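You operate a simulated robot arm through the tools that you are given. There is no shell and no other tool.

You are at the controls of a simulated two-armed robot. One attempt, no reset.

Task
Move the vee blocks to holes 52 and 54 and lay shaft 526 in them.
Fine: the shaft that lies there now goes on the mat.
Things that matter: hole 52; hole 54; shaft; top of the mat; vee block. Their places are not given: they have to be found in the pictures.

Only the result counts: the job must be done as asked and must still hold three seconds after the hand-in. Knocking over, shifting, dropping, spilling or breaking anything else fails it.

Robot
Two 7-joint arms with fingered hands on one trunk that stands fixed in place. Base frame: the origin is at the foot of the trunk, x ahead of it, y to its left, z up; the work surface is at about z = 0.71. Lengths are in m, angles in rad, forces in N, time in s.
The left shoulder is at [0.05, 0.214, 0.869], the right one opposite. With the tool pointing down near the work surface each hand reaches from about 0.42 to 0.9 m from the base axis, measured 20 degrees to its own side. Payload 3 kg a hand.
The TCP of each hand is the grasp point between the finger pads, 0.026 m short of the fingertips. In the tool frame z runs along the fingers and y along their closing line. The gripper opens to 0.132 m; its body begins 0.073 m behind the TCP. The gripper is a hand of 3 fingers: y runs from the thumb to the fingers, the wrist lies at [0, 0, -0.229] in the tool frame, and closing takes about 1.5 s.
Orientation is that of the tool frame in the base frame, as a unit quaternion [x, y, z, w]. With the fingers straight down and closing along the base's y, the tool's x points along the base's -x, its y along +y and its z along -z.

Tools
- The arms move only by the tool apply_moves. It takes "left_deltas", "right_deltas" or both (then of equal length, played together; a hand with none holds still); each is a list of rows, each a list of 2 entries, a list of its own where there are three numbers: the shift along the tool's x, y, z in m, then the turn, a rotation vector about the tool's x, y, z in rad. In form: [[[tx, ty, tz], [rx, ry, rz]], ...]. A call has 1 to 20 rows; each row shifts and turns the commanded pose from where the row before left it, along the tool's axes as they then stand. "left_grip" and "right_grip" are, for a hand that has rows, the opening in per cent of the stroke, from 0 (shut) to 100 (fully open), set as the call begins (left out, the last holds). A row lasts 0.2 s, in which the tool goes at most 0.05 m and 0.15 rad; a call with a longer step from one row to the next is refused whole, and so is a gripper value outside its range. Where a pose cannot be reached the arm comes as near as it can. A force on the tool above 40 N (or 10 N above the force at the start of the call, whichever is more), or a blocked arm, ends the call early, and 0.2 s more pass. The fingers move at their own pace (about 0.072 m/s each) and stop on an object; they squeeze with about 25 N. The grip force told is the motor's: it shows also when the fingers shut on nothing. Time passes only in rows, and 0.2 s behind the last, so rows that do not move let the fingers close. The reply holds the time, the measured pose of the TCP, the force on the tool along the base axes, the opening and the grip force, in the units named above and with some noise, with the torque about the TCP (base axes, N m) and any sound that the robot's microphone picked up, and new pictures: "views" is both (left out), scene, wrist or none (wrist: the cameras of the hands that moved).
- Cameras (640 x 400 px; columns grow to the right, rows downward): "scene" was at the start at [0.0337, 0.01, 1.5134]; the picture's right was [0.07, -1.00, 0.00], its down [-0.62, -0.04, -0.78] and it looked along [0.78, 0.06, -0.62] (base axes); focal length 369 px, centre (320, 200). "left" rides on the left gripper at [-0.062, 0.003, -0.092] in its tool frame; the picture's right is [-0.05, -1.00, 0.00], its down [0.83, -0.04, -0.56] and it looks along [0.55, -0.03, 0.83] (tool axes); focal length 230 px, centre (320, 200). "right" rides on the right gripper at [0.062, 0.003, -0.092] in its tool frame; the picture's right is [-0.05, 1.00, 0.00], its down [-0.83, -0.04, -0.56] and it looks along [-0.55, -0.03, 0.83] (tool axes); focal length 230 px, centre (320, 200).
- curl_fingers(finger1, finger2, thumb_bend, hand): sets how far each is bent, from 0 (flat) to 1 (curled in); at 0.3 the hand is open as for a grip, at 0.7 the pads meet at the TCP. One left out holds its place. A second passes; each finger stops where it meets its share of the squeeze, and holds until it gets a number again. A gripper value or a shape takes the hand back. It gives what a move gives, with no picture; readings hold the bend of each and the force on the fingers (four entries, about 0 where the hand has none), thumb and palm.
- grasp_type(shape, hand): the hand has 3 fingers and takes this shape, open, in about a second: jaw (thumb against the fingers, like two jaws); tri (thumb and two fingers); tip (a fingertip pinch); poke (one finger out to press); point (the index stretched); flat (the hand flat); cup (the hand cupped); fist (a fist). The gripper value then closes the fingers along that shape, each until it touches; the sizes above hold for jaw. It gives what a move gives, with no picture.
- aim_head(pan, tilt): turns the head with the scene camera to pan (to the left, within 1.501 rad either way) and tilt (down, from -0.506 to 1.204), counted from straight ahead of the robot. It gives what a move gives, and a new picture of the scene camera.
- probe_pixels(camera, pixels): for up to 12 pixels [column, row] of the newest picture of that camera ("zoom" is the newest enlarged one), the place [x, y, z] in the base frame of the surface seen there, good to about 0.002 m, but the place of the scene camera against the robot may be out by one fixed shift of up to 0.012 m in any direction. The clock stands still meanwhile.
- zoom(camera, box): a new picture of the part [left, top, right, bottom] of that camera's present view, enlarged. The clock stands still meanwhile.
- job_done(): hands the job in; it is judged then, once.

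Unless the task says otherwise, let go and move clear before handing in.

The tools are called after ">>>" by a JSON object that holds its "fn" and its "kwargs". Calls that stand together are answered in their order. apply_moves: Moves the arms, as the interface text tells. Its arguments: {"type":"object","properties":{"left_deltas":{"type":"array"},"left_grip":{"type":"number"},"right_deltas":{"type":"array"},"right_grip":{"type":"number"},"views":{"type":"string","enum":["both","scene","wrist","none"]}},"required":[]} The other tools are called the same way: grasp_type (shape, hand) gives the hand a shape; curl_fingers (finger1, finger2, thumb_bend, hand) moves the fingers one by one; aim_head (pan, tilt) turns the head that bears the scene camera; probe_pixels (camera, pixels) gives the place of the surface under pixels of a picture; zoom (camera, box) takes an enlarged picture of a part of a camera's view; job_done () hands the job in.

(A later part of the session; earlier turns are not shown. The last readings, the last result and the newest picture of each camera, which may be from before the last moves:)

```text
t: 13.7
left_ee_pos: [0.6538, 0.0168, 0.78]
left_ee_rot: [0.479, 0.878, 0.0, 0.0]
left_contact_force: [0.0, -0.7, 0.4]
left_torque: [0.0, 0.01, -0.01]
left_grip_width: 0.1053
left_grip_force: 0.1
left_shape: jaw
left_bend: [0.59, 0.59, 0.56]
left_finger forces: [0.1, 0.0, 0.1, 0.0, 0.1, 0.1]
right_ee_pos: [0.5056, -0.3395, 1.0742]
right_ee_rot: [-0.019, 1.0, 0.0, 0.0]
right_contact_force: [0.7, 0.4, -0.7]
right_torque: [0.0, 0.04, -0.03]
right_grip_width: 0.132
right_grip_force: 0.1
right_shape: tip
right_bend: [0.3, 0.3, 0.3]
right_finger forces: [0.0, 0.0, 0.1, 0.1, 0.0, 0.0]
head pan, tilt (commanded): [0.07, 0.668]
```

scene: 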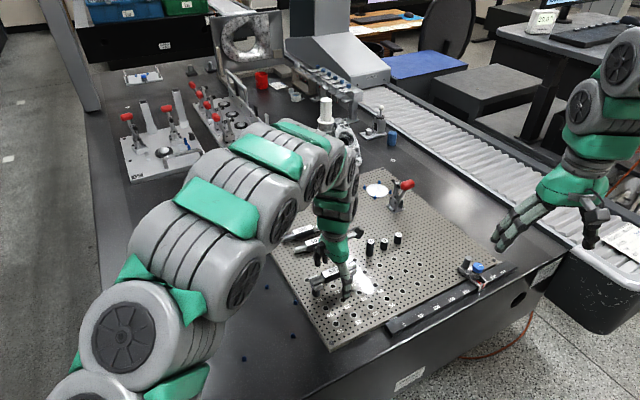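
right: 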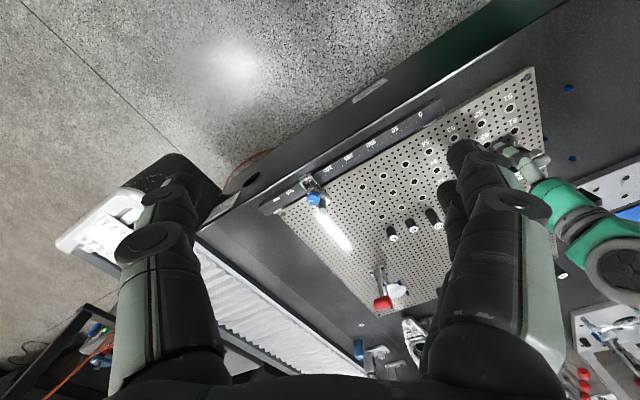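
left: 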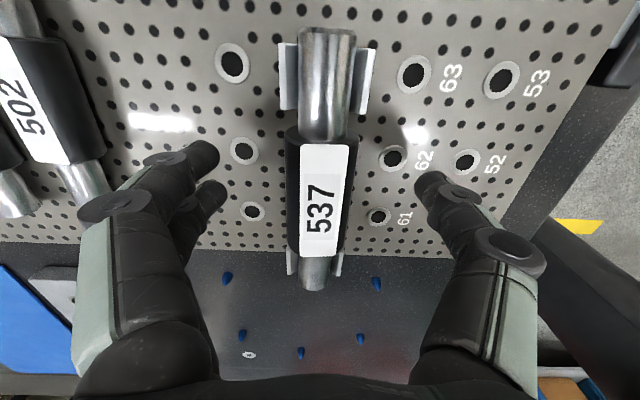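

The right hand in "tip" shape looks the same while open. I'll close it to about 20% to see how the fingertips meet.

>>> {"fn": "apply_moves", "kwargs": {"right_deltas": [[[0, 0, 0], [0, 0, 0]], [[0, 0, 0], [0, 0, 0]], [[0, 0, 0], [0, 0, 0]], [[0, 0, 0], [0, 0, 0]], [[0, 0, 0], [0, 0, 0]], [[0, 0, 0], [0, 0, 0]], [[0, 0, 0], [0, 0, 0]], [[0, 0, 0], [0, 0, 0]]], "right_grip": 20, "views": "both"}}

>>> {"fn": "zoom", "kwargs": {"camera": "scene", "box": [470, 110, 640, 260]}}

```text
t: 15.5
left_ee_pos: [0.6536, 0.0163, 0.78]
left_ee_rot: [0.479, 0.878, 0.0, 0.001]
left_contact_force: [-0.3, -0.4, -0.3]
left_torque: [-0.03, 0.04, 0.0]
left_grip_width: 0.1053
left_grip_force: 0.0
left_shape: jaw
left_bend: [0.59, 0.59, 0.56]
left_finger forces: [0.0, 0.1, 0.1, 0.0, 0.1, 0.0]
right_ee_pos: [0.5066, -0.3396, 1.0724]
right_ee_rot: [-0.018, 1.0, 0.0, 0.0]
right_contact_force: [-0.3, 0.5, -0.1]
right_torque: [0.02, 0.0, 0.01]
right_grip_width: 0.0269
right_grip_force: 0.1
right_shape: tip
right_bend: [0.73, 0.73, 0.7]
right_finger forces: [0.0, 0.0, 0.0, 0.1, 0.1, 0.1]
head pan, tilt (commanded): [0.07, 0.668]
```

scene: 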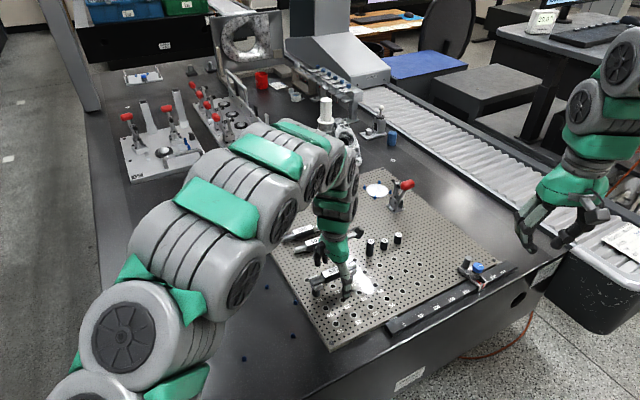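
right: 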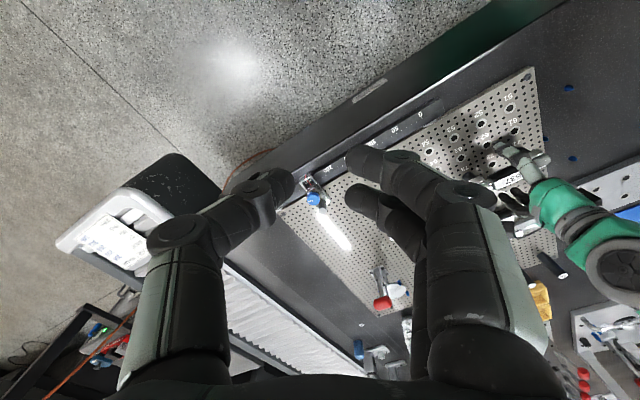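

```text
2.67 times, centred on (555, 185) of scene
```

zoom: 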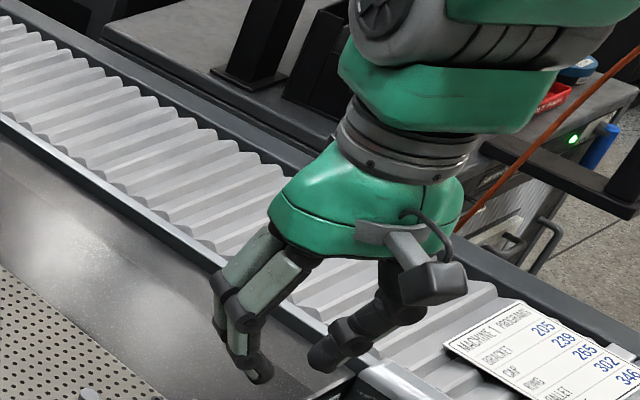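

In "tip" shape at 20% the fingers point steeply downward with tips ~35 mm apart. For comparison I'll set the right hand to jaw at the same opening.

>>> {"fn": "grasp_type", "kwargs": {"shape": "jaw", "hand": "right"}}

>>> {"fn": "apply_moves", "kwargs": {"right_deltas": [[[0, 0, 0], [0, 0, 0]], [[0, 0, 0], [0, 0, 0]], [[0, 0, 0], [0, 0, 0]], [[0, 0, 0], [0, 0, 0]], [[0, 0, 0], [0, 0, 0]], [[0, 0, 0], [0, 0, 0]], [[0, 0, 0], [0, 0, 0]], [[0, 0, 0], [0, 0, 0]]], "right_grip": 20, "views": "both"}}

>>> {"fn": "zoom", "kwargs": {"camera": "scene", "box": [470, 110, 640, 260]}}

>>> {"fn": "probe_pixels", "kwargs": {"camera": "right", "pixels": [[285, 185], [275, 190], [357, 160], [362, 165], [355, 205], [265, 195], [290, 182], [380, 165], [230, 195], [400, 175]]}}

```text
t: 16.4
left_ee_pos: [0.6541, 0.0158, 0.7793]
left_ee_rot: [0.479, 0.878, -0.001, 0.0]
left_contact_force: [0.7, 0.6, 0.8]
left_torque: [-0.01, 0.0, -0.03]
left_grip_width: 0.1053
left_grip_force: 0.0
left_shape: jaw
left_bend: [0.59, 0.59, 0.56]
left_finger forces: [0.0, 0.1, 0.0, 0.0, 0.1, 0.0]
right_ee_pos: [0.5067, -0.3406, 1.0741]
right_ee_rot: [-0.019, 1.0, 0.0, 0.0]
right_contact_force: [-0.2, -0.1, -0.9]
right_torque: [-0.01, 0.01, 0.01]
right_grip_width: 0.1317
right_grip_force: 0.0
right_shape: jaw
right_bend: [0.3, 0.3, 0.3]
right_finger forces: [0.0, 0.0, 0.0, 0.0, 0.1, 0.0]
head pan, tilt (commanded): [0.07, 0.668]
```

```text
t: 18.2
left_ee_pos: [0.6546, 0.0163, 0.7797]
left_ee_rot: [0.479, 0.878, -0.001, 0.0]
left_contact_force: [-0.4, -0.2, -0.1]
left_torque: [-0.02, -0.04, 0.03]
left_grip_width: 0.1053
left_grip_force: 0.1
left_shape: jaw
left_bend: [0.59, 0.59, 0.56]
left_finger forces: [0.0, 0.0, 0.0, 0.0, 0.0, 0.1]
right_ee_pos: [0.5068, -0.3396, 1.0735]
right_ee_rot: [-0.018, 1.0, 0.0, 0.0]
right_contact_force: [-0.4, 0.4, 0.1]
right_torque: [-0.02, -0.01, 0.03]
right_grip_width: 0.0268
right_grip_force: 0.0
right_shape: jaw
right_bend: [0.73, 0.73, 0.7]
right_finger forces: [0.1, 0.1, 0.0, 0.1, 0.0, 0.0]
head pan, tilt (commanded): [0.07, 0.668]
```

scene: 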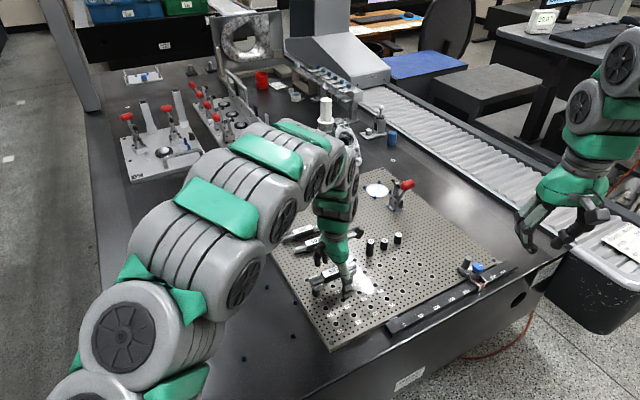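
right: 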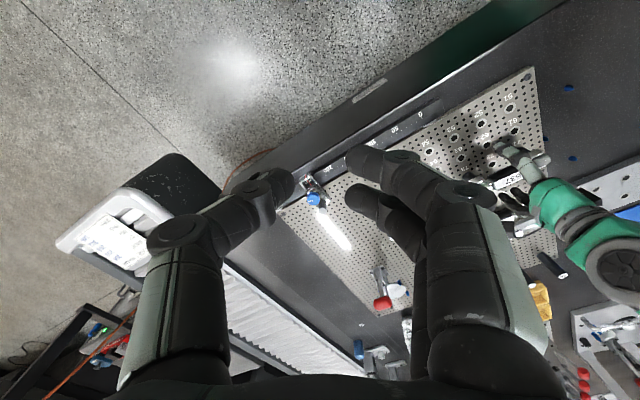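

```text
2.67 times, centred on (555, 185) of scene
```

zoom: 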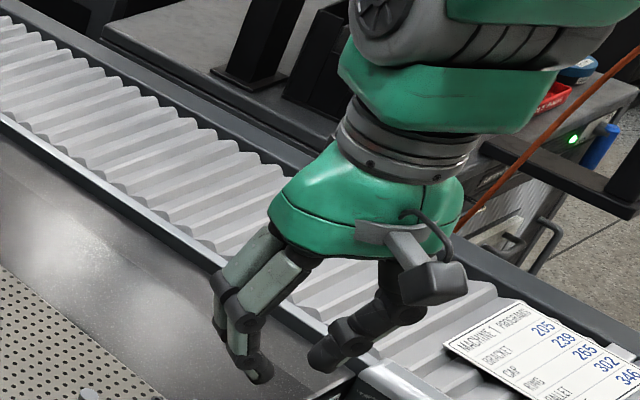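

```text
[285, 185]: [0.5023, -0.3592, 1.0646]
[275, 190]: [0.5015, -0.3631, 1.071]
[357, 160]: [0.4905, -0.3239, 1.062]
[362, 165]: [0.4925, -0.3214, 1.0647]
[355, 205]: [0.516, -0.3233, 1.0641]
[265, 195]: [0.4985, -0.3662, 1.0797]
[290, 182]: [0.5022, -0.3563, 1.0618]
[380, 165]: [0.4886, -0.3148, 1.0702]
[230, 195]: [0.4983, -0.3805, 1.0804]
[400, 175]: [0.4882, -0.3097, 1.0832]
```

Jaw and tip are identical: tips slant inward and end ~26 mm below the TCP, so the ideal contact is ~15 mm below the TCP. I'll probe the left fingertips at the current opening to see how low they hang when open.

>>> {"fn": "zoom", "kwargs": {"camera": "left", "box": [140, 120, 300, 220]}}

>>> {"fn": "probe_pixels", "kwargs": {"camera": "left", "pixels": [[208, 148], [212, 155], [200, 160], [218, 190], [222, 195], [210, 200], [422, 180], [425, 190], [440, 185], [205, 165], [190, 165], [460, 190]]}}

>>> {"fn": "zoom", "kwargs": {"camera": "scene", "box": [300, 230, 370, 300]}}

```text
4.00 times, centred on (220, 170) of left
```

zoom: 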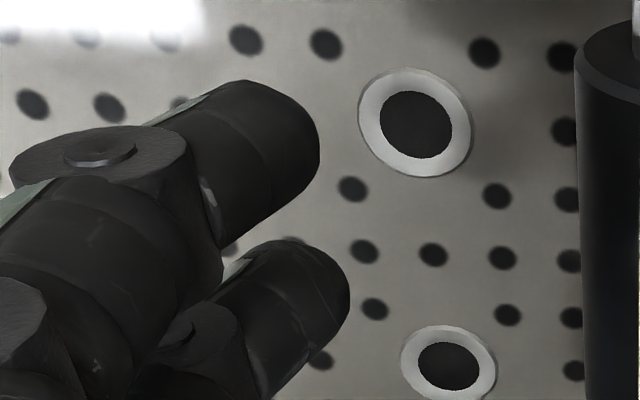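

```text
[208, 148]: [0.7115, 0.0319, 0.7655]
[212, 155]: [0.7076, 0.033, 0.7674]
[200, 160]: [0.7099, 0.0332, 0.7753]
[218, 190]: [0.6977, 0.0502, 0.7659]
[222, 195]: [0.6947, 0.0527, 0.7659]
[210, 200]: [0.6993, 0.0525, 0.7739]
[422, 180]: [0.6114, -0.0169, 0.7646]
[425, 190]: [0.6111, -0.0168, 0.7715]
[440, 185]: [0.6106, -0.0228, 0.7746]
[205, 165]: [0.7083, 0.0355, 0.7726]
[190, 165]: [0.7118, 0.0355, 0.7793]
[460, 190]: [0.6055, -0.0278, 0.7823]
```

```text
5.71 times, centred on (335, 265) of scene
```

zoom: 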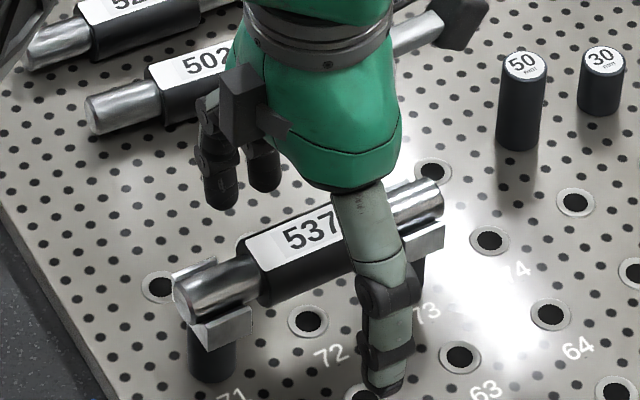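

The open thumb hangs nearly straight down with its tip at zoom (380,390). I'll probe its lowest point.

>>> {"fn": "probe_pixels", "kwargs": {"camera": "zoom", "pixels": [[380, 392], [380, 385], [375, 375], [400, 385], [370, 370], [220, 205], [225, 200], [265, 188], [365, 388], [390, 395], [385, 345], [210, 200]]}}

```text
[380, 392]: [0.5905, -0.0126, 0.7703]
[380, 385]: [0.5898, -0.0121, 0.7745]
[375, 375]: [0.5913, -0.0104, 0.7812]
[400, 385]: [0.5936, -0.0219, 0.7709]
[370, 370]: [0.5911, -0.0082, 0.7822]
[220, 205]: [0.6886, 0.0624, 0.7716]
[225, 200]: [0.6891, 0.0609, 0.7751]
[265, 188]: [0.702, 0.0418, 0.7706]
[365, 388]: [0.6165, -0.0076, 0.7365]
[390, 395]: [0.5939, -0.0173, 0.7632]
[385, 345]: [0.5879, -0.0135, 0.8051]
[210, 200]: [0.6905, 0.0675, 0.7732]
```

Tip depth stays ~25 mm below the TCP at any opening, so gripping with the TCP ~15 mm above the axis will work. I'll rise 13 mm and close again.

>>> {"fn": "apply_moves", "kwargs": {"left_deltas": [[[0, 0, -0.013], [0, 0, 0]], [[0, 0, 0], [0, 0, 0]], [[0, 0, 0], [0, 0, 0]]], "views": "none"}}

>>> {"fn": "apply_moves", "kwargs": {"left_deltas": [[[0, 0, 0], [0, 0, 0]], [[0, 0, 0], [0, 0, 0]], [[0, 0, 0], [0, 0, 0]], [[0, 0, 0], [0, 0, 0]], [[0, 0, 0], [0, 0, 0]], [[0, 0, 0], [0, 0, 0]], [[0, 0, 0], [0, 0, 0]], [[0, 0, 0], [0, 0, 0]]], "left_grip": 0, "views": "both"}}

>>> {"fn": "zoom", "kwargs": {"camera": "scene", "box": [300, 230, 370, 300]}}

```text
t: 19.0
left_ee_pos: [0.6535, 0.0169, 0.7942]
left_ee_rot: [0.478, 0.878, 0.0, 0.0]
left_contact_force: [0.2, -0.1, 1.1]
left_torque: [0.0, -0.01, 0.01]
left_grip_width: 0.1052
left_grip_force: 0.0
left_shape: jaw
left_bend: [0.59, 0.59, 0.56]
left_finger forces: [0.0, 0.1, 0.1, 0.0, 0.0, 0.0]
right_ee_pos: [0.5067, -0.3397, 1.0727]
right_ee_rot: [-0.017, 1.0, 0.0, -0.001]
right_contact_force: [0.7, -0.3, -1.1]
right_torque: [-0.03, 0.01, 0.02]
right_grip_width: 0.0268
right_grip_force: 0.1
right_shape: jaw
right_bend: [0.73, 0.73, 0.7]
right_finger forces: [0.0, 0.0, 0.1, 0.1, 0.0, 0.1]
head pan, tilt (commanded): [0.07, 0.668]
```

```text
t: 20.8
left_ee_pos: [0.6538, 0.0168, 0.7935]
left_ee_rot: [0.479, 0.878, 0.0, 0.0]
left_contact_force: [0.4, 0.4, 0.4]
left_torque: [0.0, 0.02, -0.02]
left_grip_width: 0.026
left_grip_force: 25.4
left_shape: jaw
left_bend: [0.73, 0.73, 0.7]
left_finger forces: [11.1, 11.0, 0.0, 0.0, 22.4, 0.1]
right_ee_pos: [0.5072, -0.3396, 1.0737]
right_ee_rot: [-0.018, 1.0, 0.0, 0.001]
right_contact_force: [-0.1, 0.7, -0.4]
right_torque: [-0.03, -0.03, 0.0]
right_grip_width: 0.0268
right_grip_force: 0.0
right_shape: jaw
right_bend: [0.73, 0.73, 0.7]
right_finger forces: [0.1, 0.0, 0.0, 0.0, 0.0, 0.0]
head pan, tilt (commanded): [0.07, 0.668]
```

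scene: 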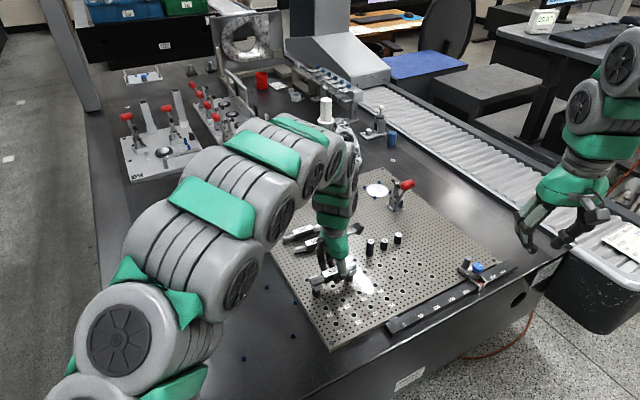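
left: 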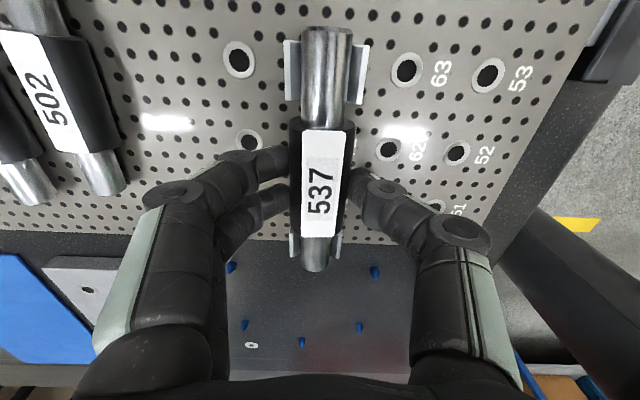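

```text
5.71 times, centred on (335, 265) of scene
```

zoom: 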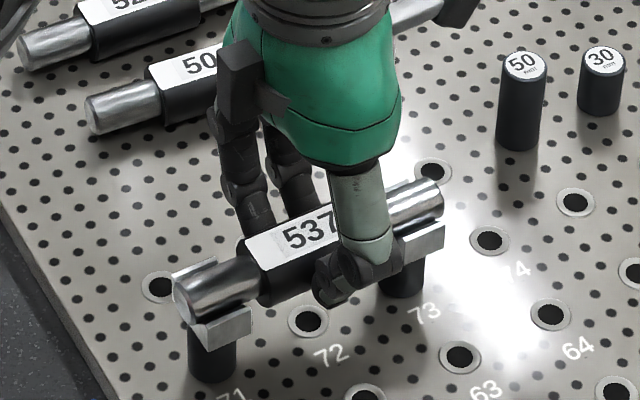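

Grip width now equals the 26 mm handle, and the finger forces are balanced. Lifting straight up 12 cm.

>>> {"fn": "apply_moves", "kwargs": {"left_deltas": [[[0, 0, -0.005], [0, 0, 0]], [[0, 0, -0.01], [0, 0, 0]], [[0, 0, -0.025], [0, 0, 0]], [[0, 0, -0.04], [0, 0, 0]], [[0, 0, -0.04], [0, 0, 0]]], "views": "both"}}

>>> {"fn": "zoom", "kwargs": {"camera": "scene", "box": [280, 180, 400, 310]}}

```text
t: 22.0
left_ee_pos: [0.6547, 0.0171, 0.9141]
left_ee_rot: [0.479, 0.878, 0.001, 0.002]
left_contact_force: [-0.4, -1.0, -5.0]
left_torque: [-0.02, 0.0, -0.01]
left_grip_width: 0.0259
left_grip_force: 25.3
left_shape: jaw
left_bend: [0.73, 0.73, 0.7]
left_finger forces: [11.0, 11.1, 0.0, 0.0, 22.5, 0.1]
right_ee_pos: [0.5065, -0.34, 1.0736]
right_ee_rot: [-0.019, 1.0, 0.0, 0.0]
right_contact_force: [-1.1, 0.6, 0.2]
right_torque: [-0.04, 0.01, 0.01]
right_grip_width: 0.0267
right_grip_force: 0.1
right_shape: jaw
right_bend: [0.73, 0.73, 0.7]
right_finger forces: [0.0, 0.0, 0.1, 0.0, 0.0, 0.1]
head pan, tilt (commanded): [0.07, 0.668]
```

scene: 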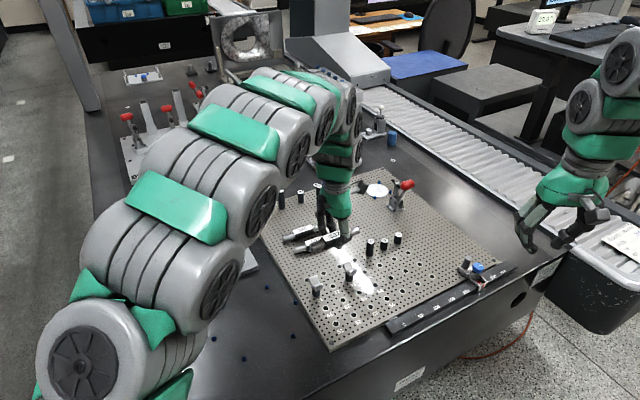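
left: 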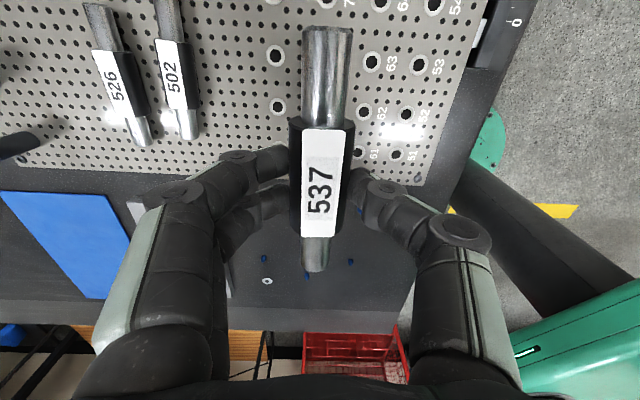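

```text
3.08 times, centred on (340, 245) of scene
```

zoom: 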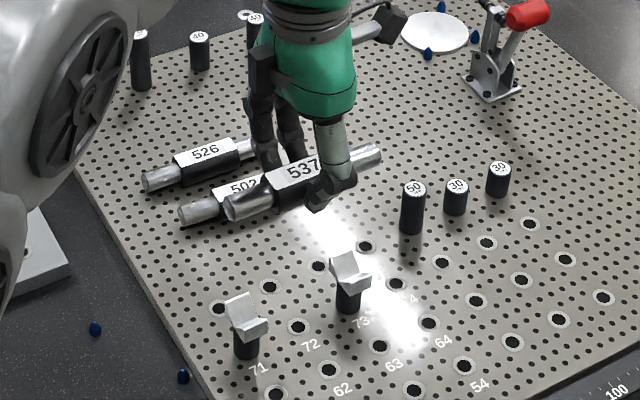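

537 is held level (5 N). Moving it over to the near part of the mat, keeping the orientation (the mat edges are parallel to the shaft).

>>> {"fn": "apply_moves", "kwargs": {"left_deltas": [[[0.0246, 0.0304, 0], [0, 0, 0]], [[0.0246, 0.0304, 0], [0, 0, 0]], [[0.0246, 0.0304, 0], [0, 0, 0]], [[0.0246, 0.0304, 0], [0, 0, 0]], [[0.0246, 0.0304, 0], [0, 0, 0]], [[0.0246, 0.0304, 0], [0, 0, 0]], [[0.0246, 0.0304, 0], [0, 0, 0]], [[0.0246, 0.0304, 0], [0, 0, 0]], [[0.0246, 0.0304, 0], [0, 0, 0]], [[0.0246, 0.0304, 0], [0, 0, 0]], [[0.0246, 0.0304, 0], [0, 0, 0]], [[0.0246, 0.0304, 0], [0, 0, 0]]], "views": "both"}}

```text
t: 24.6
left_ee_pos: [0.7982, 0.4537, 0.9106]
left_ee_rot: [0.48, 0.877, -0.001, 0.0]
left_contact_force: [0.6, 0.7, -6.5]
left_torque: [0.03, 0.03, -0.02]
left_grip_width: 0.0252
left_grip_force: 25.0
left_shape: jaw
left_bend: [0.73, 0.73, 0.7]
left_finger forces: [11.4, 11.7, 0.0, 0.0, 23.3, 0.1]
left hand out of reach, approached as far as the arm can: row 12
right_ee_pos: [0.5064, -0.3395, 1.0736]
right_ee_rot: [-0.018, 1.0, 0.0, 0.0]
right_contact_force: [0.8, 0.7, -1.2]
right_torque: [-0.04, 0.06, 0.01]
right_grip_width: 0.0267
right_grip_force: 0.1
right_shape: jaw
right_bend: [0.73, 0.73, 0.7]
right_finger forces: [0.2, 0.0, 0.0, 0.0, 0.0, 0.0]
head pan, tilt (commanded): [0.07, 0.668]
```

scene: 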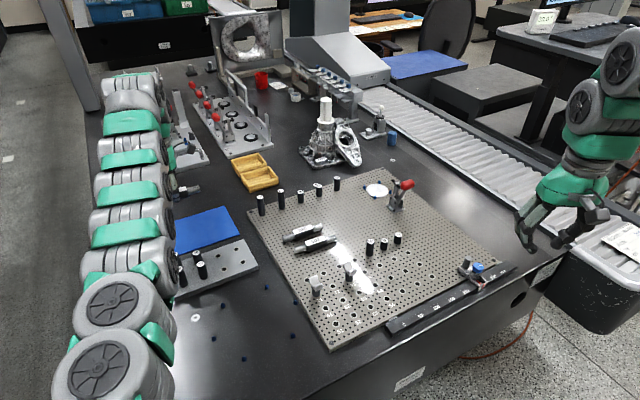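
left: 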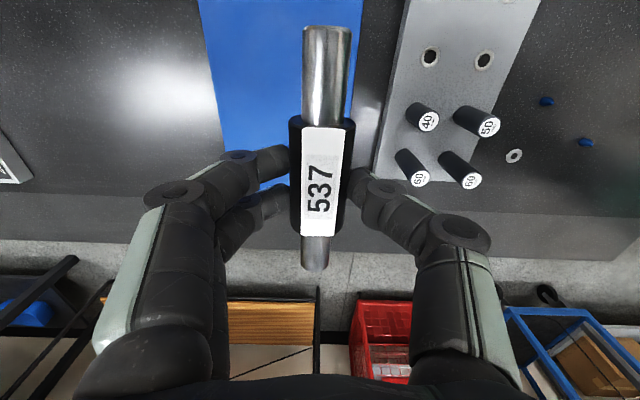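

The arm reported its limit just at the end (0.798, 0.454 at z 0.911), still over the mat; lower down the reach grows. I'll descend 9 cm and look.

>>> {"fn": "apply_moves", "kwargs": {"left_deltas": [[[0, 0, 0.03], [0, 0, 0]], [[0, 0, 0.03], [0, 0, 0]], [[0, 0, 0.03], [0, 0, 0]], [[0, 0, 0], [0, 0, 0]]], "views": "both"}}

```text
t: 25.6
left_ee_pos: [0.7986, 0.4521, 0.8216]
left_ee_rot: [0.479, 0.878, 0.0, 0.0]
left_contact_force: [0.0, 0.0, -5.9]
left_torque: [0.01, -0.01, 0.03]
left_grip_width: 0.0251
left_grip_force: 24.8
left_shape: jaw
left_bend: [0.73, 0.73, 0.7]
left_finger forces: [11.3, 11.7, 0.0, 0.1, 23.2, 0.1]
right_ee_pos: [0.5067, -0.3397, 1.0745]
right_ee_rot: [-0.018, 1.0, 0.0, 0.0]
right_contact_force: [1.1, -0.1, -0.3]
right_torque: [0.0, -0.01, -0.04]
right_grip_width: 0.0266
right_grip_force: 0.2
right_shape: jaw
right_bend: [0.73, 0.73, 0.7]
right_finger forces: [0.0, 0.0, 0.0, 0.0, 0.0, 0.1]
head pan, tilt (commanded): [0.07, 0.668]
```

scene: 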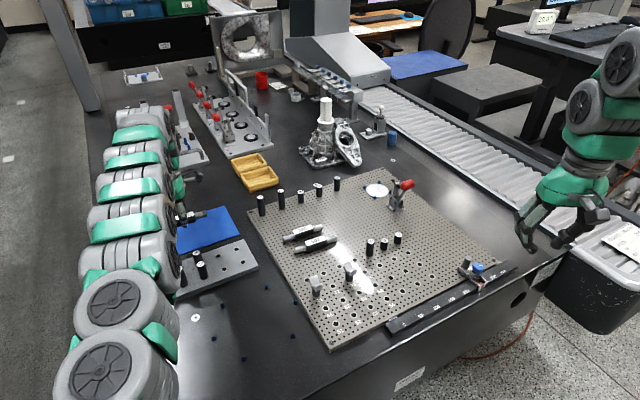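
left: 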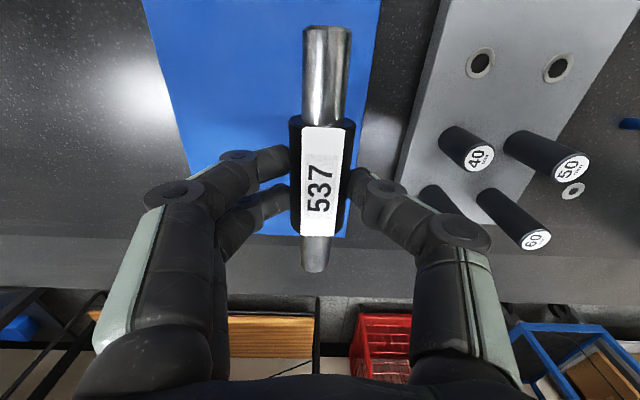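

In mat coordinates the shaft is inside (21 mm from the near edge). I'll lower another 5 cm and shift 12 mm further onto the mat.

>>> {"fn": "apply_moves", "kwargs": {"left_deltas": [[[0, 0, 0.025], [0, 0, 0]], [[0, 0, 0.025], [0, 0, 0]], [[0, 0.012, 0], [0, 0, 0]], [[0, 0, 0], [0, 0, 0]]], "views": "both"}}

>>> {"fn": "zoom", "kwargs": {"camera": "scene", "box": [130, 170, 280, 300]}}

```text
t: 26.6
left_ee_pos: [0.8076, 0.4594, 0.7721]
left_ee_rot: [0.478, 0.878, -0.001, 0.0]
left_contact_force: [-0.3, 0.2, -5.7]
left_torque: [-0.01, 0.03, 0.02]
left_grip_width: 0.0255
left_grip_force: 24.6
left_shape: jaw
left_bend: [0.73, 0.73, 0.7]
left_finger forces: [11.3, 11.7, 0.0, 0.0, 23.1, 0.0]
right_ee_pos: [0.5075, -0.3396, 1.0736]
right_ee_rot: [-0.019, 1.0, 0.0, 0.001]
right_contact_force: [-0.2, 0.8, 0.6]
right_torque: [-0.01, -0.02, 0.01]
right_grip_width: 0.0267
right_grip_force: 0.1
right_shape: jaw
right_bend: [0.73, 0.73, 0.7]
right_finger forces: [0.0, 0.1, 0.0, 0.0, 0.1, 0.1]
head pan, tilt (commanded): [0.07, 0.668]
```

scene: 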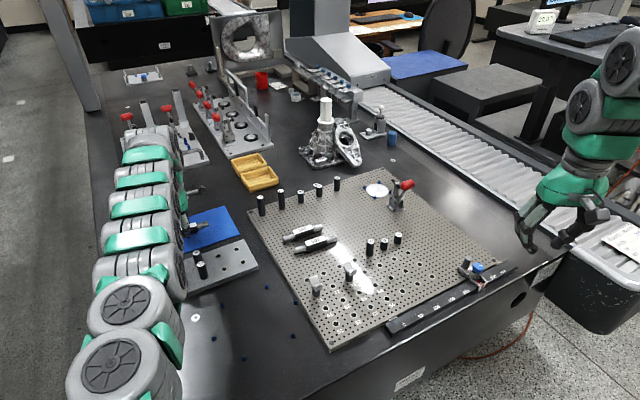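
left: 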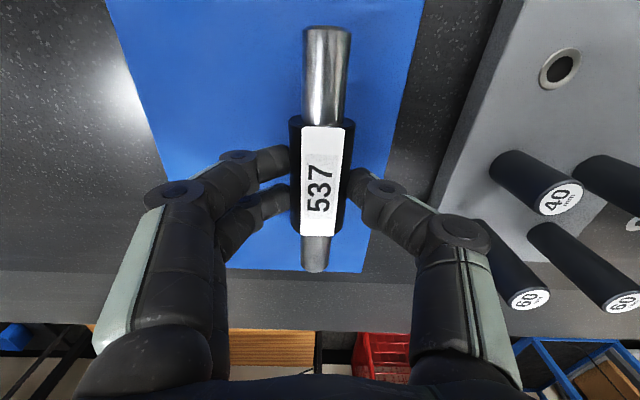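

```text
3.08 times, centred on (205, 235) of scene
```

zoom: 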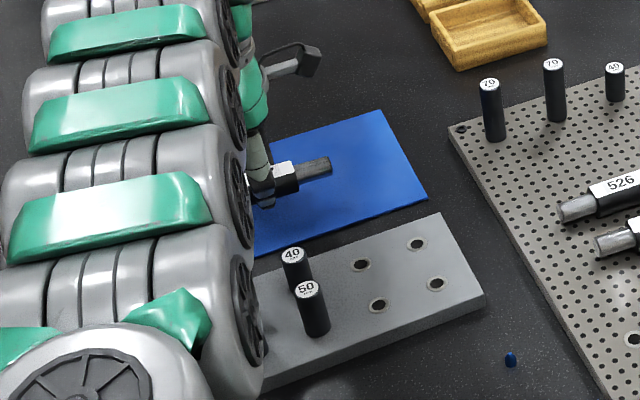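

Now well inside the mat (33 mm from the near edge). Lowering toward contact, expected at TCP z≈0.744.

>>> {"fn": "apply_moves", "kwargs": {"left_deltas": [[[0, 0, 0.012], [0, 0, 0]], [[0, 0, 0.01], [0, 0, 0]], [[0, 0, 0.002], [0, 0, 0]], [[0, 0, 0.002], [0, 0, 0]]], "views": "none"}}

>>> {"fn": "apply_moves", "kwargs": {"left_deltas": [[[0, 0, 0.001], [0, 0, 0]], [[0, 0, 0.001], [0, 0, 0]]], "views": "none"}}

```text
t: 27.6
left_ee_pos: [0.8076, 0.4602, 0.747]
left_ee_rot: [0.479, 0.878, 0.0, 0.0]
left_contact_force: [0.7, 0.2, -4.8]
left_torque: [-0.01, -0.02, -0.03]
left_grip_width: 0.0256
left_grip_force: 25.2
left_shape: jaw
left_bend: [0.73, 0.73, 0.7]
left_finger forces: [11.4, 11.7, 0.1, 0.0, 23.1, 0.1]
right_ee_pos: [0.507, -0.3396, 1.0733]
right_ee_rot: [-0.018, 1.0, 0.0, 0.0]
right_contact_force: [0.3, 0.5, 0.3]
right_torque: [0.0, -0.01, 0.01]
right_grip_width: 0.0269
right_grip_force: 0.1
right_shape: jaw
right_bend: [0.73, 0.73, 0.7]
right_finger forces: [0.1, 0.0, 0.0, 0.0, 0.1, 0.1]
head pan, tilt (commanded): [0.07, 0.668]
```

```text
t: 28.2
left_ee_pos: [0.8083, 0.4597, 0.7437]
left_ee_rot: [0.479, 0.878, 0.0, 0.0]
left_contact_force: [-0.4, 0.6, -3.7]
left_torque: [-0.06, 0.02, -0.02]
left_grip_width: 0.0255
left_grip_force: 25.1
left_shape: jaw
left_bend: [0.73, 0.73, 0.7]
left_finger forces: [11.6, 11.7, 0.0, 0.1, 23.3, 0.0]
right_ee_pos: [0.5064, -0.3396, 1.0733]
right_ee_rot: [-0.019, 1.0, 0.0, 0.0]
right_contact_force: [-0.6, -0.3, -1.0]
right_torque: [0.01, 0.01, -0.02]
right_grip_width: 0.0268
right_grip_force: 0.1
right_shape: jaw
right_bend: [0.73, 0.73, 0.7]
right_finger forces: [0.0, 0.0, 0.0, 0.1, 0.0, 0.1]
head pan, tilt (commanded): [0.07, 0.668]
```

The load is starting to drop (-3.7 N) near z 0.744; one more millimetre at a time.

>>> {"fn": "apply_moves", "kwargs": {"left_deltas": [[[0, 0, 0.001], [0, 0, 0]]], "views": "none"}}

```text
t: 28.6
left_ee_pos: [0.808, 0.4599, 0.7442]
left_ee_rot: [0.479, 0.878, 0.0, 0.0]
left_contact_force: [-0.4, -0.4, 3.3]
left_torque: [-0.1, 0.07, 0.02]
left_grip_width: 0.0254
left_grip_force: 25.0
left_shape: jaw
left_bend: [0.73, 0.73, 0.7]
left_finger forces: [12.1, 11.9, 0.1, 0.1, 24.8, 0.1]
right_ee_pos: [0.5061, -0.3402, 1.0744]
right_ee_rot: [-0.019, 1.0, -0.001, 0.0]
right_contact_force: [-0.2, -0.4, 0.1]
right_torque: [0.02, 0.04, -0.02]
right_grip_width: 0.0267
right_grip_force: 0.1
right_shape: jaw
right_bend: [0.73, 0.73, 0.7]
right_finger forces: [0.0, 0.0, 0.1, 0.1, 0.0, 0.1]
head pan, tilt (commanded): [0.07, 0.668]
```

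Contact with the mat (+3.3 N up). Opening the hand partly (about 50 mm) so the thumb stays clear of the grey block.

>>> {"fn": "apply_moves", "kwargs": {"left_deltas": [[[0, 0, 0], [0, 0, 0]], [[0, 0, 0], [0, 0, 0]], [[0, 0, 0], [0, 0, 0]], [[0, 0, 0], [0, 0, 0]]], "left_grip": 40, "views": "wrist"}}

```text
t: 29.6
left_ee_pos: [0.808, 0.46, 0.7438]
left_ee_rot: [0.478, 0.878, 0.0, -0.001]
left_contact_force: [0.6, -0.3, -0.1]
left_torque: [0.02, 0.03, -0.03]
left_grip_width: 0.0523
left_grip_force: 0.1
left_shape: jaw
left_bend: [0.73, 0.73, 0.7]
left_finger forces: [0.0, 0.0, 0.1, 0.0, 0.1, 0.0]
right_ee_pos: [0.5072, -0.3404, 1.0745]
right_ee_rot: [-0.018, 1.0, 0.0, 0.0]
right_contact_force: [-0.3, 0.0, -0.2]
right_torque: [-0.01, 0.01, -0.03]
right_grip_width: 0.0268
right_grip_force: 0.0
right_shape: jaw
right_bend: [0.73, 0.73, 0.7]
right_finger forces: [0.1, 0.0, 0.0, 0.0, 0.0, 0.1]
head pan, tilt (commanded): [0.07, 0.668]
```

left: 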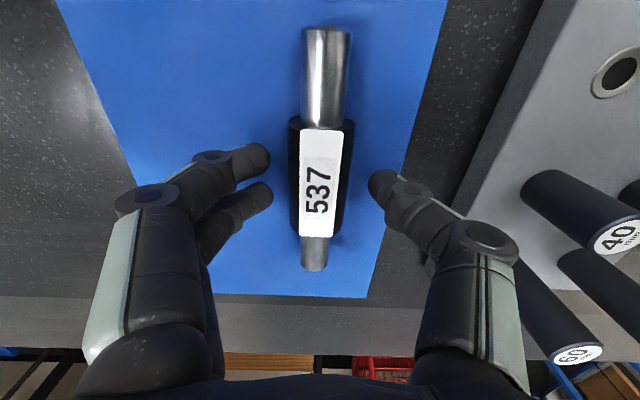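

537 lies on the mat and stays put. Now I raise the hand straight up and check.

>>> {"fn": "apply_moves", "kwargs": {"left_deltas": [[[0, 0, -0.02], [0, 0, 0]], [[0, 0, -0.04], [0, 0, 0]], [[0, 0, -0.04], [0, 0, 0]], [[0, 0, -0.04], [0, 0, 0]]], "views": "both"}}

```text
t: 30.6
left_ee_pos: [0.8047, 0.4596, 0.8857]
left_ee_rot: [0.479, 0.878, -0.002, -0.001]
left_contact_force: [-0.1, 0.3, -0.1]
left_torque: [0.01, -0.02, 0.01]
left_grip_width: 0.0526
left_grip_force: 0.1
left_shape: jaw
left_bend: [0.73, 0.73, 0.7]
left_finger forces: [0.1, 0.0, 0.0, 0.1, 0.1, 0.0]
right_ee_pos: [0.5064, -0.3413, 1.0737]
right_ee_rot: [-0.017, 1.0, -0.001, 0.0]
right_contact_force: [0.4, -0.2, -0.3]
right_torque: [-0.03, -0.01, 0.01]
right_grip_width: 0.0265
right_grip_force: 0.1
right_shape: jaw
right_bend: [0.73, 0.73, 0.7]
right_finger forces: [0.0, 0.1, 0.0, 0.0, 0.0, 0.0]
head pan, tilt (commanded): [0.07, 0.668]
```

scene: 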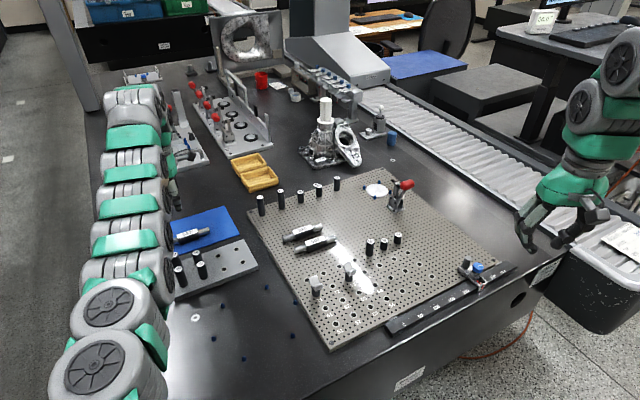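
left: 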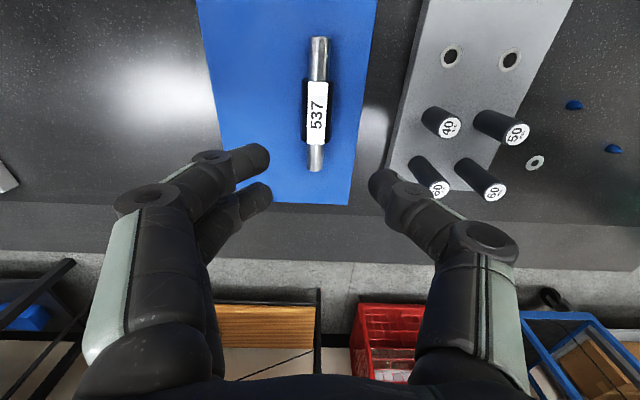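

537 lies squarely on the mat. Next: go above vee block 71 (est. 0.628, 0.058) with the hand half open and look down with the wrist camera.

>>> {"fn": "apply_moves", "kwargs": {"left_deltas": [[[-0.022, -0.0333, 0], [0, 0, 0]], [[-0.022, -0.0333, 0], [0, 0, 0]], [[-0.022, -0.0333, 0], [0, 0, 0]], [[-0.022, -0.0333, 0], [0, 0, 0]], [[-0.022, -0.0333, 0], [0, 0, 0]], [[-0.022, -0.0333, 0], [0, 0, 0]], [[-0.022, -0.0333, 0], [0, 0, 0]], [[-0.022, -0.0333, 0], [0, 0, 0]], [[-0.022, -0.0333, 0], [0, 0, 0]], [[-0.022, -0.0333, 0], [0, 0, 0]], [[-0.022, -0.0333, 0], [0, 0, 0]]], "left_grip": 50, "views": "both"}}

>>> {"fn": "zoom", "kwargs": {"camera": "left", "box": [240, 0, 480, 190]}}

```text
t: 33.0
left_ee_pos: [0.6312, 0.0555, 0.8842]
left_ee_rot: [0.479, 0.878, 0.0, -0.001]
left_contact_force: [-1.0, 0.9, -0.4]
left_torque: [-0.03, -0.03, 0.03]
left_grip_width: 0.0657
left_grip_force: 0.0
left_shape: jaw
left_bend: [0.73, 0.73, 0.7]
left_finger forces: [0.0, 0.0, 0.0, 0.0, 0.1, 0.0]
right_ee_pos: [0.5068, -0.3395, 1.0738]
right_ee_rot: [-0.018, 1.0, 0.0, 0.0]
right_contact_force: [0.5, 0.3, 0.1]
right_torque: [-0.02, 0.0, 0.02]
right_grip_width: 0.0267
right_grip_force: 0.2
right_shape: jaw
right_bend: [0.73, 0.73, 0.7]
right_finger forces: [0.0, 0.0, 0.1, 0.0, 0.0, 0.0]
head pan, tilt (commanded): [0.07, 0.668]
```

scene: 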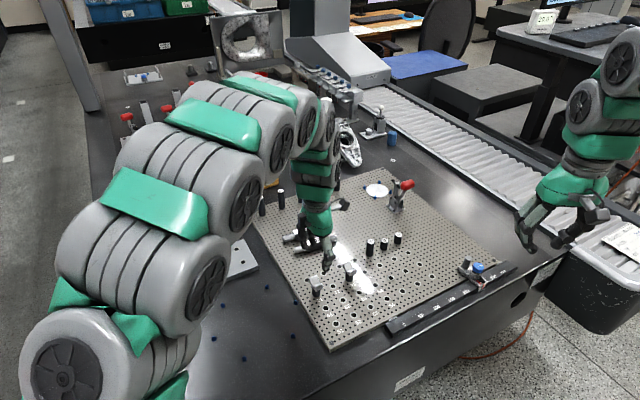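
left: 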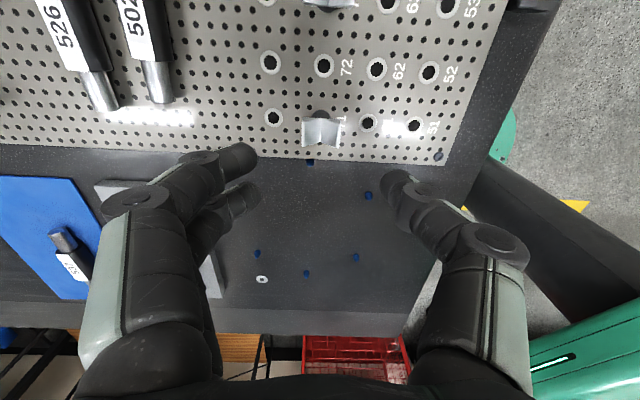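

```text
2.11 times, centred on (360, 95) of left
```

zoom: 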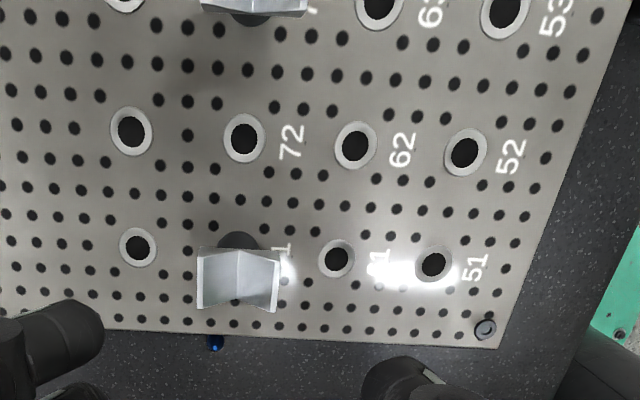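

Vee 71 sits at about (320,130) in the wrist view with holes 72, 62, 52 around. I'll probe the vee's corners and the surrounding holes for an accurate grid.

>>> {"fn": "probe_pixels", "kwargs": {"camera": "zoom", "pixels": [[467, 154], [356, 146], [244, 138], [131, 131], [138, 247], [336, 258], [433, 264], [201, 285], [276, 288], [238, 285], [380, 6], [506, 12]]}}

>>> {"fn": "probe_pixels", "kwargs": {"camera": "left", "pixels": [[303, 122], [303, 145], [338, 124], [338, 147], [320, 125], [320, 143], [389, 3], [447, 5], [320, 112], [330, 113], [311, 112], [440, 156]]}}

```text
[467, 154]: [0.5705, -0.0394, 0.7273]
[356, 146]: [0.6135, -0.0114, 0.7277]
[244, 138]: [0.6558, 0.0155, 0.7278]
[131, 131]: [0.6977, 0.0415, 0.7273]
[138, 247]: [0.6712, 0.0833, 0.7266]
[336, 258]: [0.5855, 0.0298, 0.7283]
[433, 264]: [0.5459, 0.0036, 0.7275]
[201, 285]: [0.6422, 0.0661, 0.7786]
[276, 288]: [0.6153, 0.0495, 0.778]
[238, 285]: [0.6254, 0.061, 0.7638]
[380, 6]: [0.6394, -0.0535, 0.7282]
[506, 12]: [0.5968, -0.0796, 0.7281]
```

```text
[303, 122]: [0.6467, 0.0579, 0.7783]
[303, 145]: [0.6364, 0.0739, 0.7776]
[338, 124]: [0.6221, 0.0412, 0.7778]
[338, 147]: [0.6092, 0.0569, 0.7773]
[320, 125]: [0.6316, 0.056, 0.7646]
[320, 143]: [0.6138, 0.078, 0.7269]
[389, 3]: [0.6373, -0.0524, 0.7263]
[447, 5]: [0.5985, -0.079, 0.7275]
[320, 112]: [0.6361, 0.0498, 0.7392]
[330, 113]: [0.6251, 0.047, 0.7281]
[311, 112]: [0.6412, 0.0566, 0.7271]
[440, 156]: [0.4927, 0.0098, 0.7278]
```

The vee's V axis is aligned with the grid. To pin down the grid angle better, I'll probe far-apart holes in the scene view.

>>> {"fn": "zoom", "kwargs": {"camera": "scene", "box": [340, 240, 440, 330]}}

>>> {"fn": "zoom", "kwargs": {"camera": "left", "box": [280, 90, 370, 160]}}

```text
4.44 times, centred on (390, 285) of scene
```

zoom: 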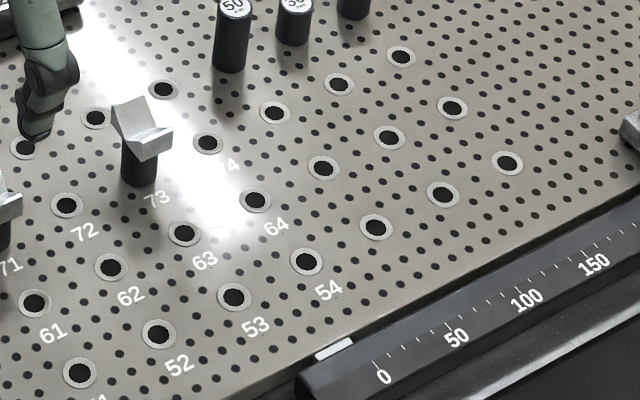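

```text
5.71 times, centred on (325, 125) of left
```

zoom: 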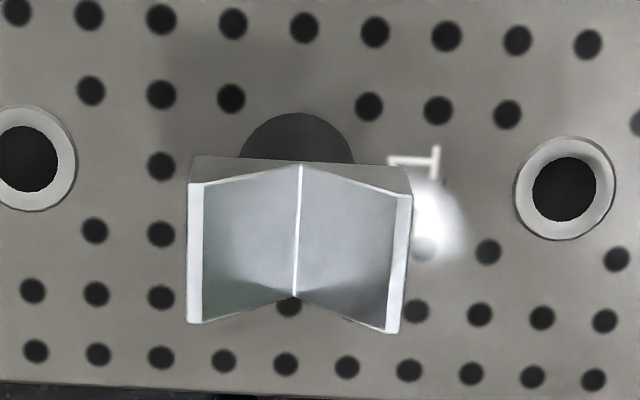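

The close-up shows the V clearly. I'll probe its valley line and wing edges, then re-zoom the scene for the long-baseline holes.

>>> {"fn": "probe_pixels", "kwargs": {"camera": "zoom", "pixels": [[299, 172], [296, 285], [196, 190], [196, 315], [404, 202], [394, 325], [297, 150], [297, 125], [27, 157], [563, 188], [250, 150], [345, 150]]}}

>>> {"fn": "zoom", "kwargs": {"camera": "scene", "box": [340, 240, 440, 330]}}

>>> {"fn": "probe_pixels", "kwargs": {"camera": "zoom", "pixels": [[79, 374], [158, 335], [234, 298], [306, 261], [376, 228], [442, 195], [506, 163], [34, 303], [452, 108], [67, 206], [401, 57], [163, 90]]}}

```text
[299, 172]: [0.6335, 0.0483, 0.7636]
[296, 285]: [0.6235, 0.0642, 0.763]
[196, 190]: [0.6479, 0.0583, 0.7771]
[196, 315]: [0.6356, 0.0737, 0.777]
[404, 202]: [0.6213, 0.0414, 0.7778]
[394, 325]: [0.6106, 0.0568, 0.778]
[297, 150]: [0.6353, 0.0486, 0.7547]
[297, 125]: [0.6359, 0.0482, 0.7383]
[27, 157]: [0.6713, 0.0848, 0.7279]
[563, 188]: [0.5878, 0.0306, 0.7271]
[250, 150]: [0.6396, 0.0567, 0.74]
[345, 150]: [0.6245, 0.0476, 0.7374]
```

```text
4.44 times, centred on (390, 285) of scene
```

zoom: 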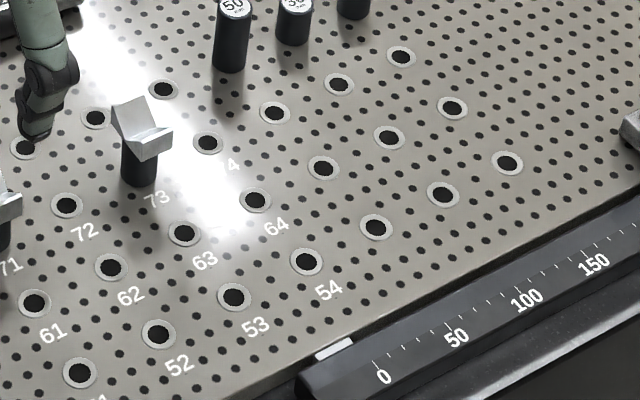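

```text
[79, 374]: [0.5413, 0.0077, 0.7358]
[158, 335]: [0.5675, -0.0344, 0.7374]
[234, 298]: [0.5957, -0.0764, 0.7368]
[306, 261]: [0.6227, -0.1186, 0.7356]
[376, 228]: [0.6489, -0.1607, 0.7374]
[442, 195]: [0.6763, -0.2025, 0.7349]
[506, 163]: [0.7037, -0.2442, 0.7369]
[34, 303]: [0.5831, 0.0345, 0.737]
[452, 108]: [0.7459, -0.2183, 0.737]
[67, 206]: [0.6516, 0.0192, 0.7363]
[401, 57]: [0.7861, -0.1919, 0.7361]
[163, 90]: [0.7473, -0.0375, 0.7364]
```

The grid angle is confirmed (57.2°), giving vee 71 at (0.6285, 0.0573), hole 52 at (0.5712,-0.0389) and hole 54 at (0.6254,-0.123). I'll correct 3 mm and descend to z≈0.80 above vee 71.

>>> {"fn": "apply_moves", "kwargs": {"left_deltas": [[[0.0033, -0.0009, 0.03], [0, 0, 0]], [[0, 0, 0.03], [0, 0, 0]], [[0, 0, 0.024], [0, 0, 0]], [[0, 0, 0], [0, 0, 0]]], "views": "both"}}

>>> {"fn": "zoom", "kwargs": {"camera": "left", "box": [240, 110, 400, 230]}}

```text
t: 34.0
left_ee_pos: [0.6277, 0.0599, 0.799]
left_ee_rot: [0.478, 0.878, 0.0, 0.0]
left_contact_force: [-1.1, 0.4, -0.1]
left_torque: [0.0, -0.02, -0.02]
left_grip_width: 0.0658
left_grip_force: 0.0
left_shape: jaw
left_bend: [0.73, 0.73, 0.7]
left_finger forces: [0.0, 0.0, 0.0, 0.0, 0.0, 0.0]
right_ee_pos: [0.5065, -0.3413, 1.0736]
right_ee_rot: [-0.019, 1.0, 0.0, 0.0]
right_contact_force: [0.2, -0.2, -0.1]
right_torque: [0.02, -0.03, -0.01]
right_grip_width: 0.0266
right_grip_force: 0.1
right_shape: jaw
right_bend: [0.73, 0.73, 0.7]
right_finger forces: [0.0, 0.0, 0.0, 0.1, 0.0, 0.1]
head pan, tilt (commanded): [0.07, 0.668]
```

scene: 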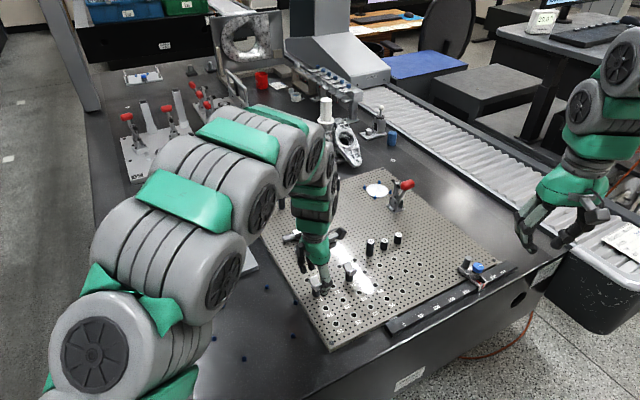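
left: 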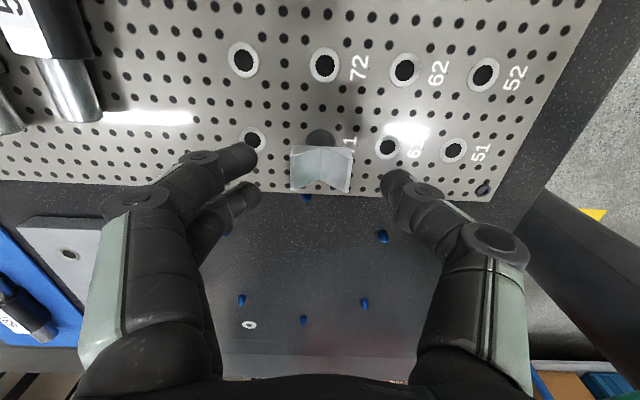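

```text
3.33 times, centred on (320, 170) of left
```

zoom: 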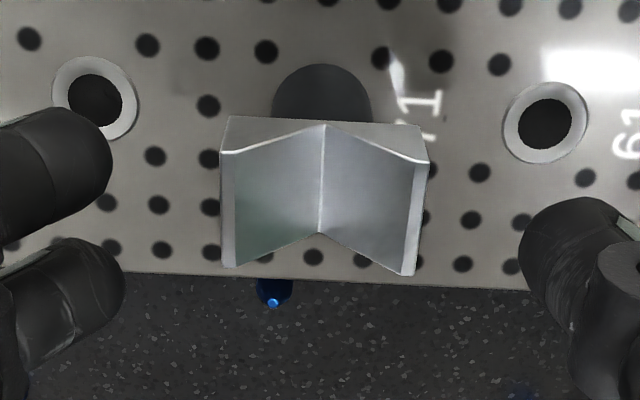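

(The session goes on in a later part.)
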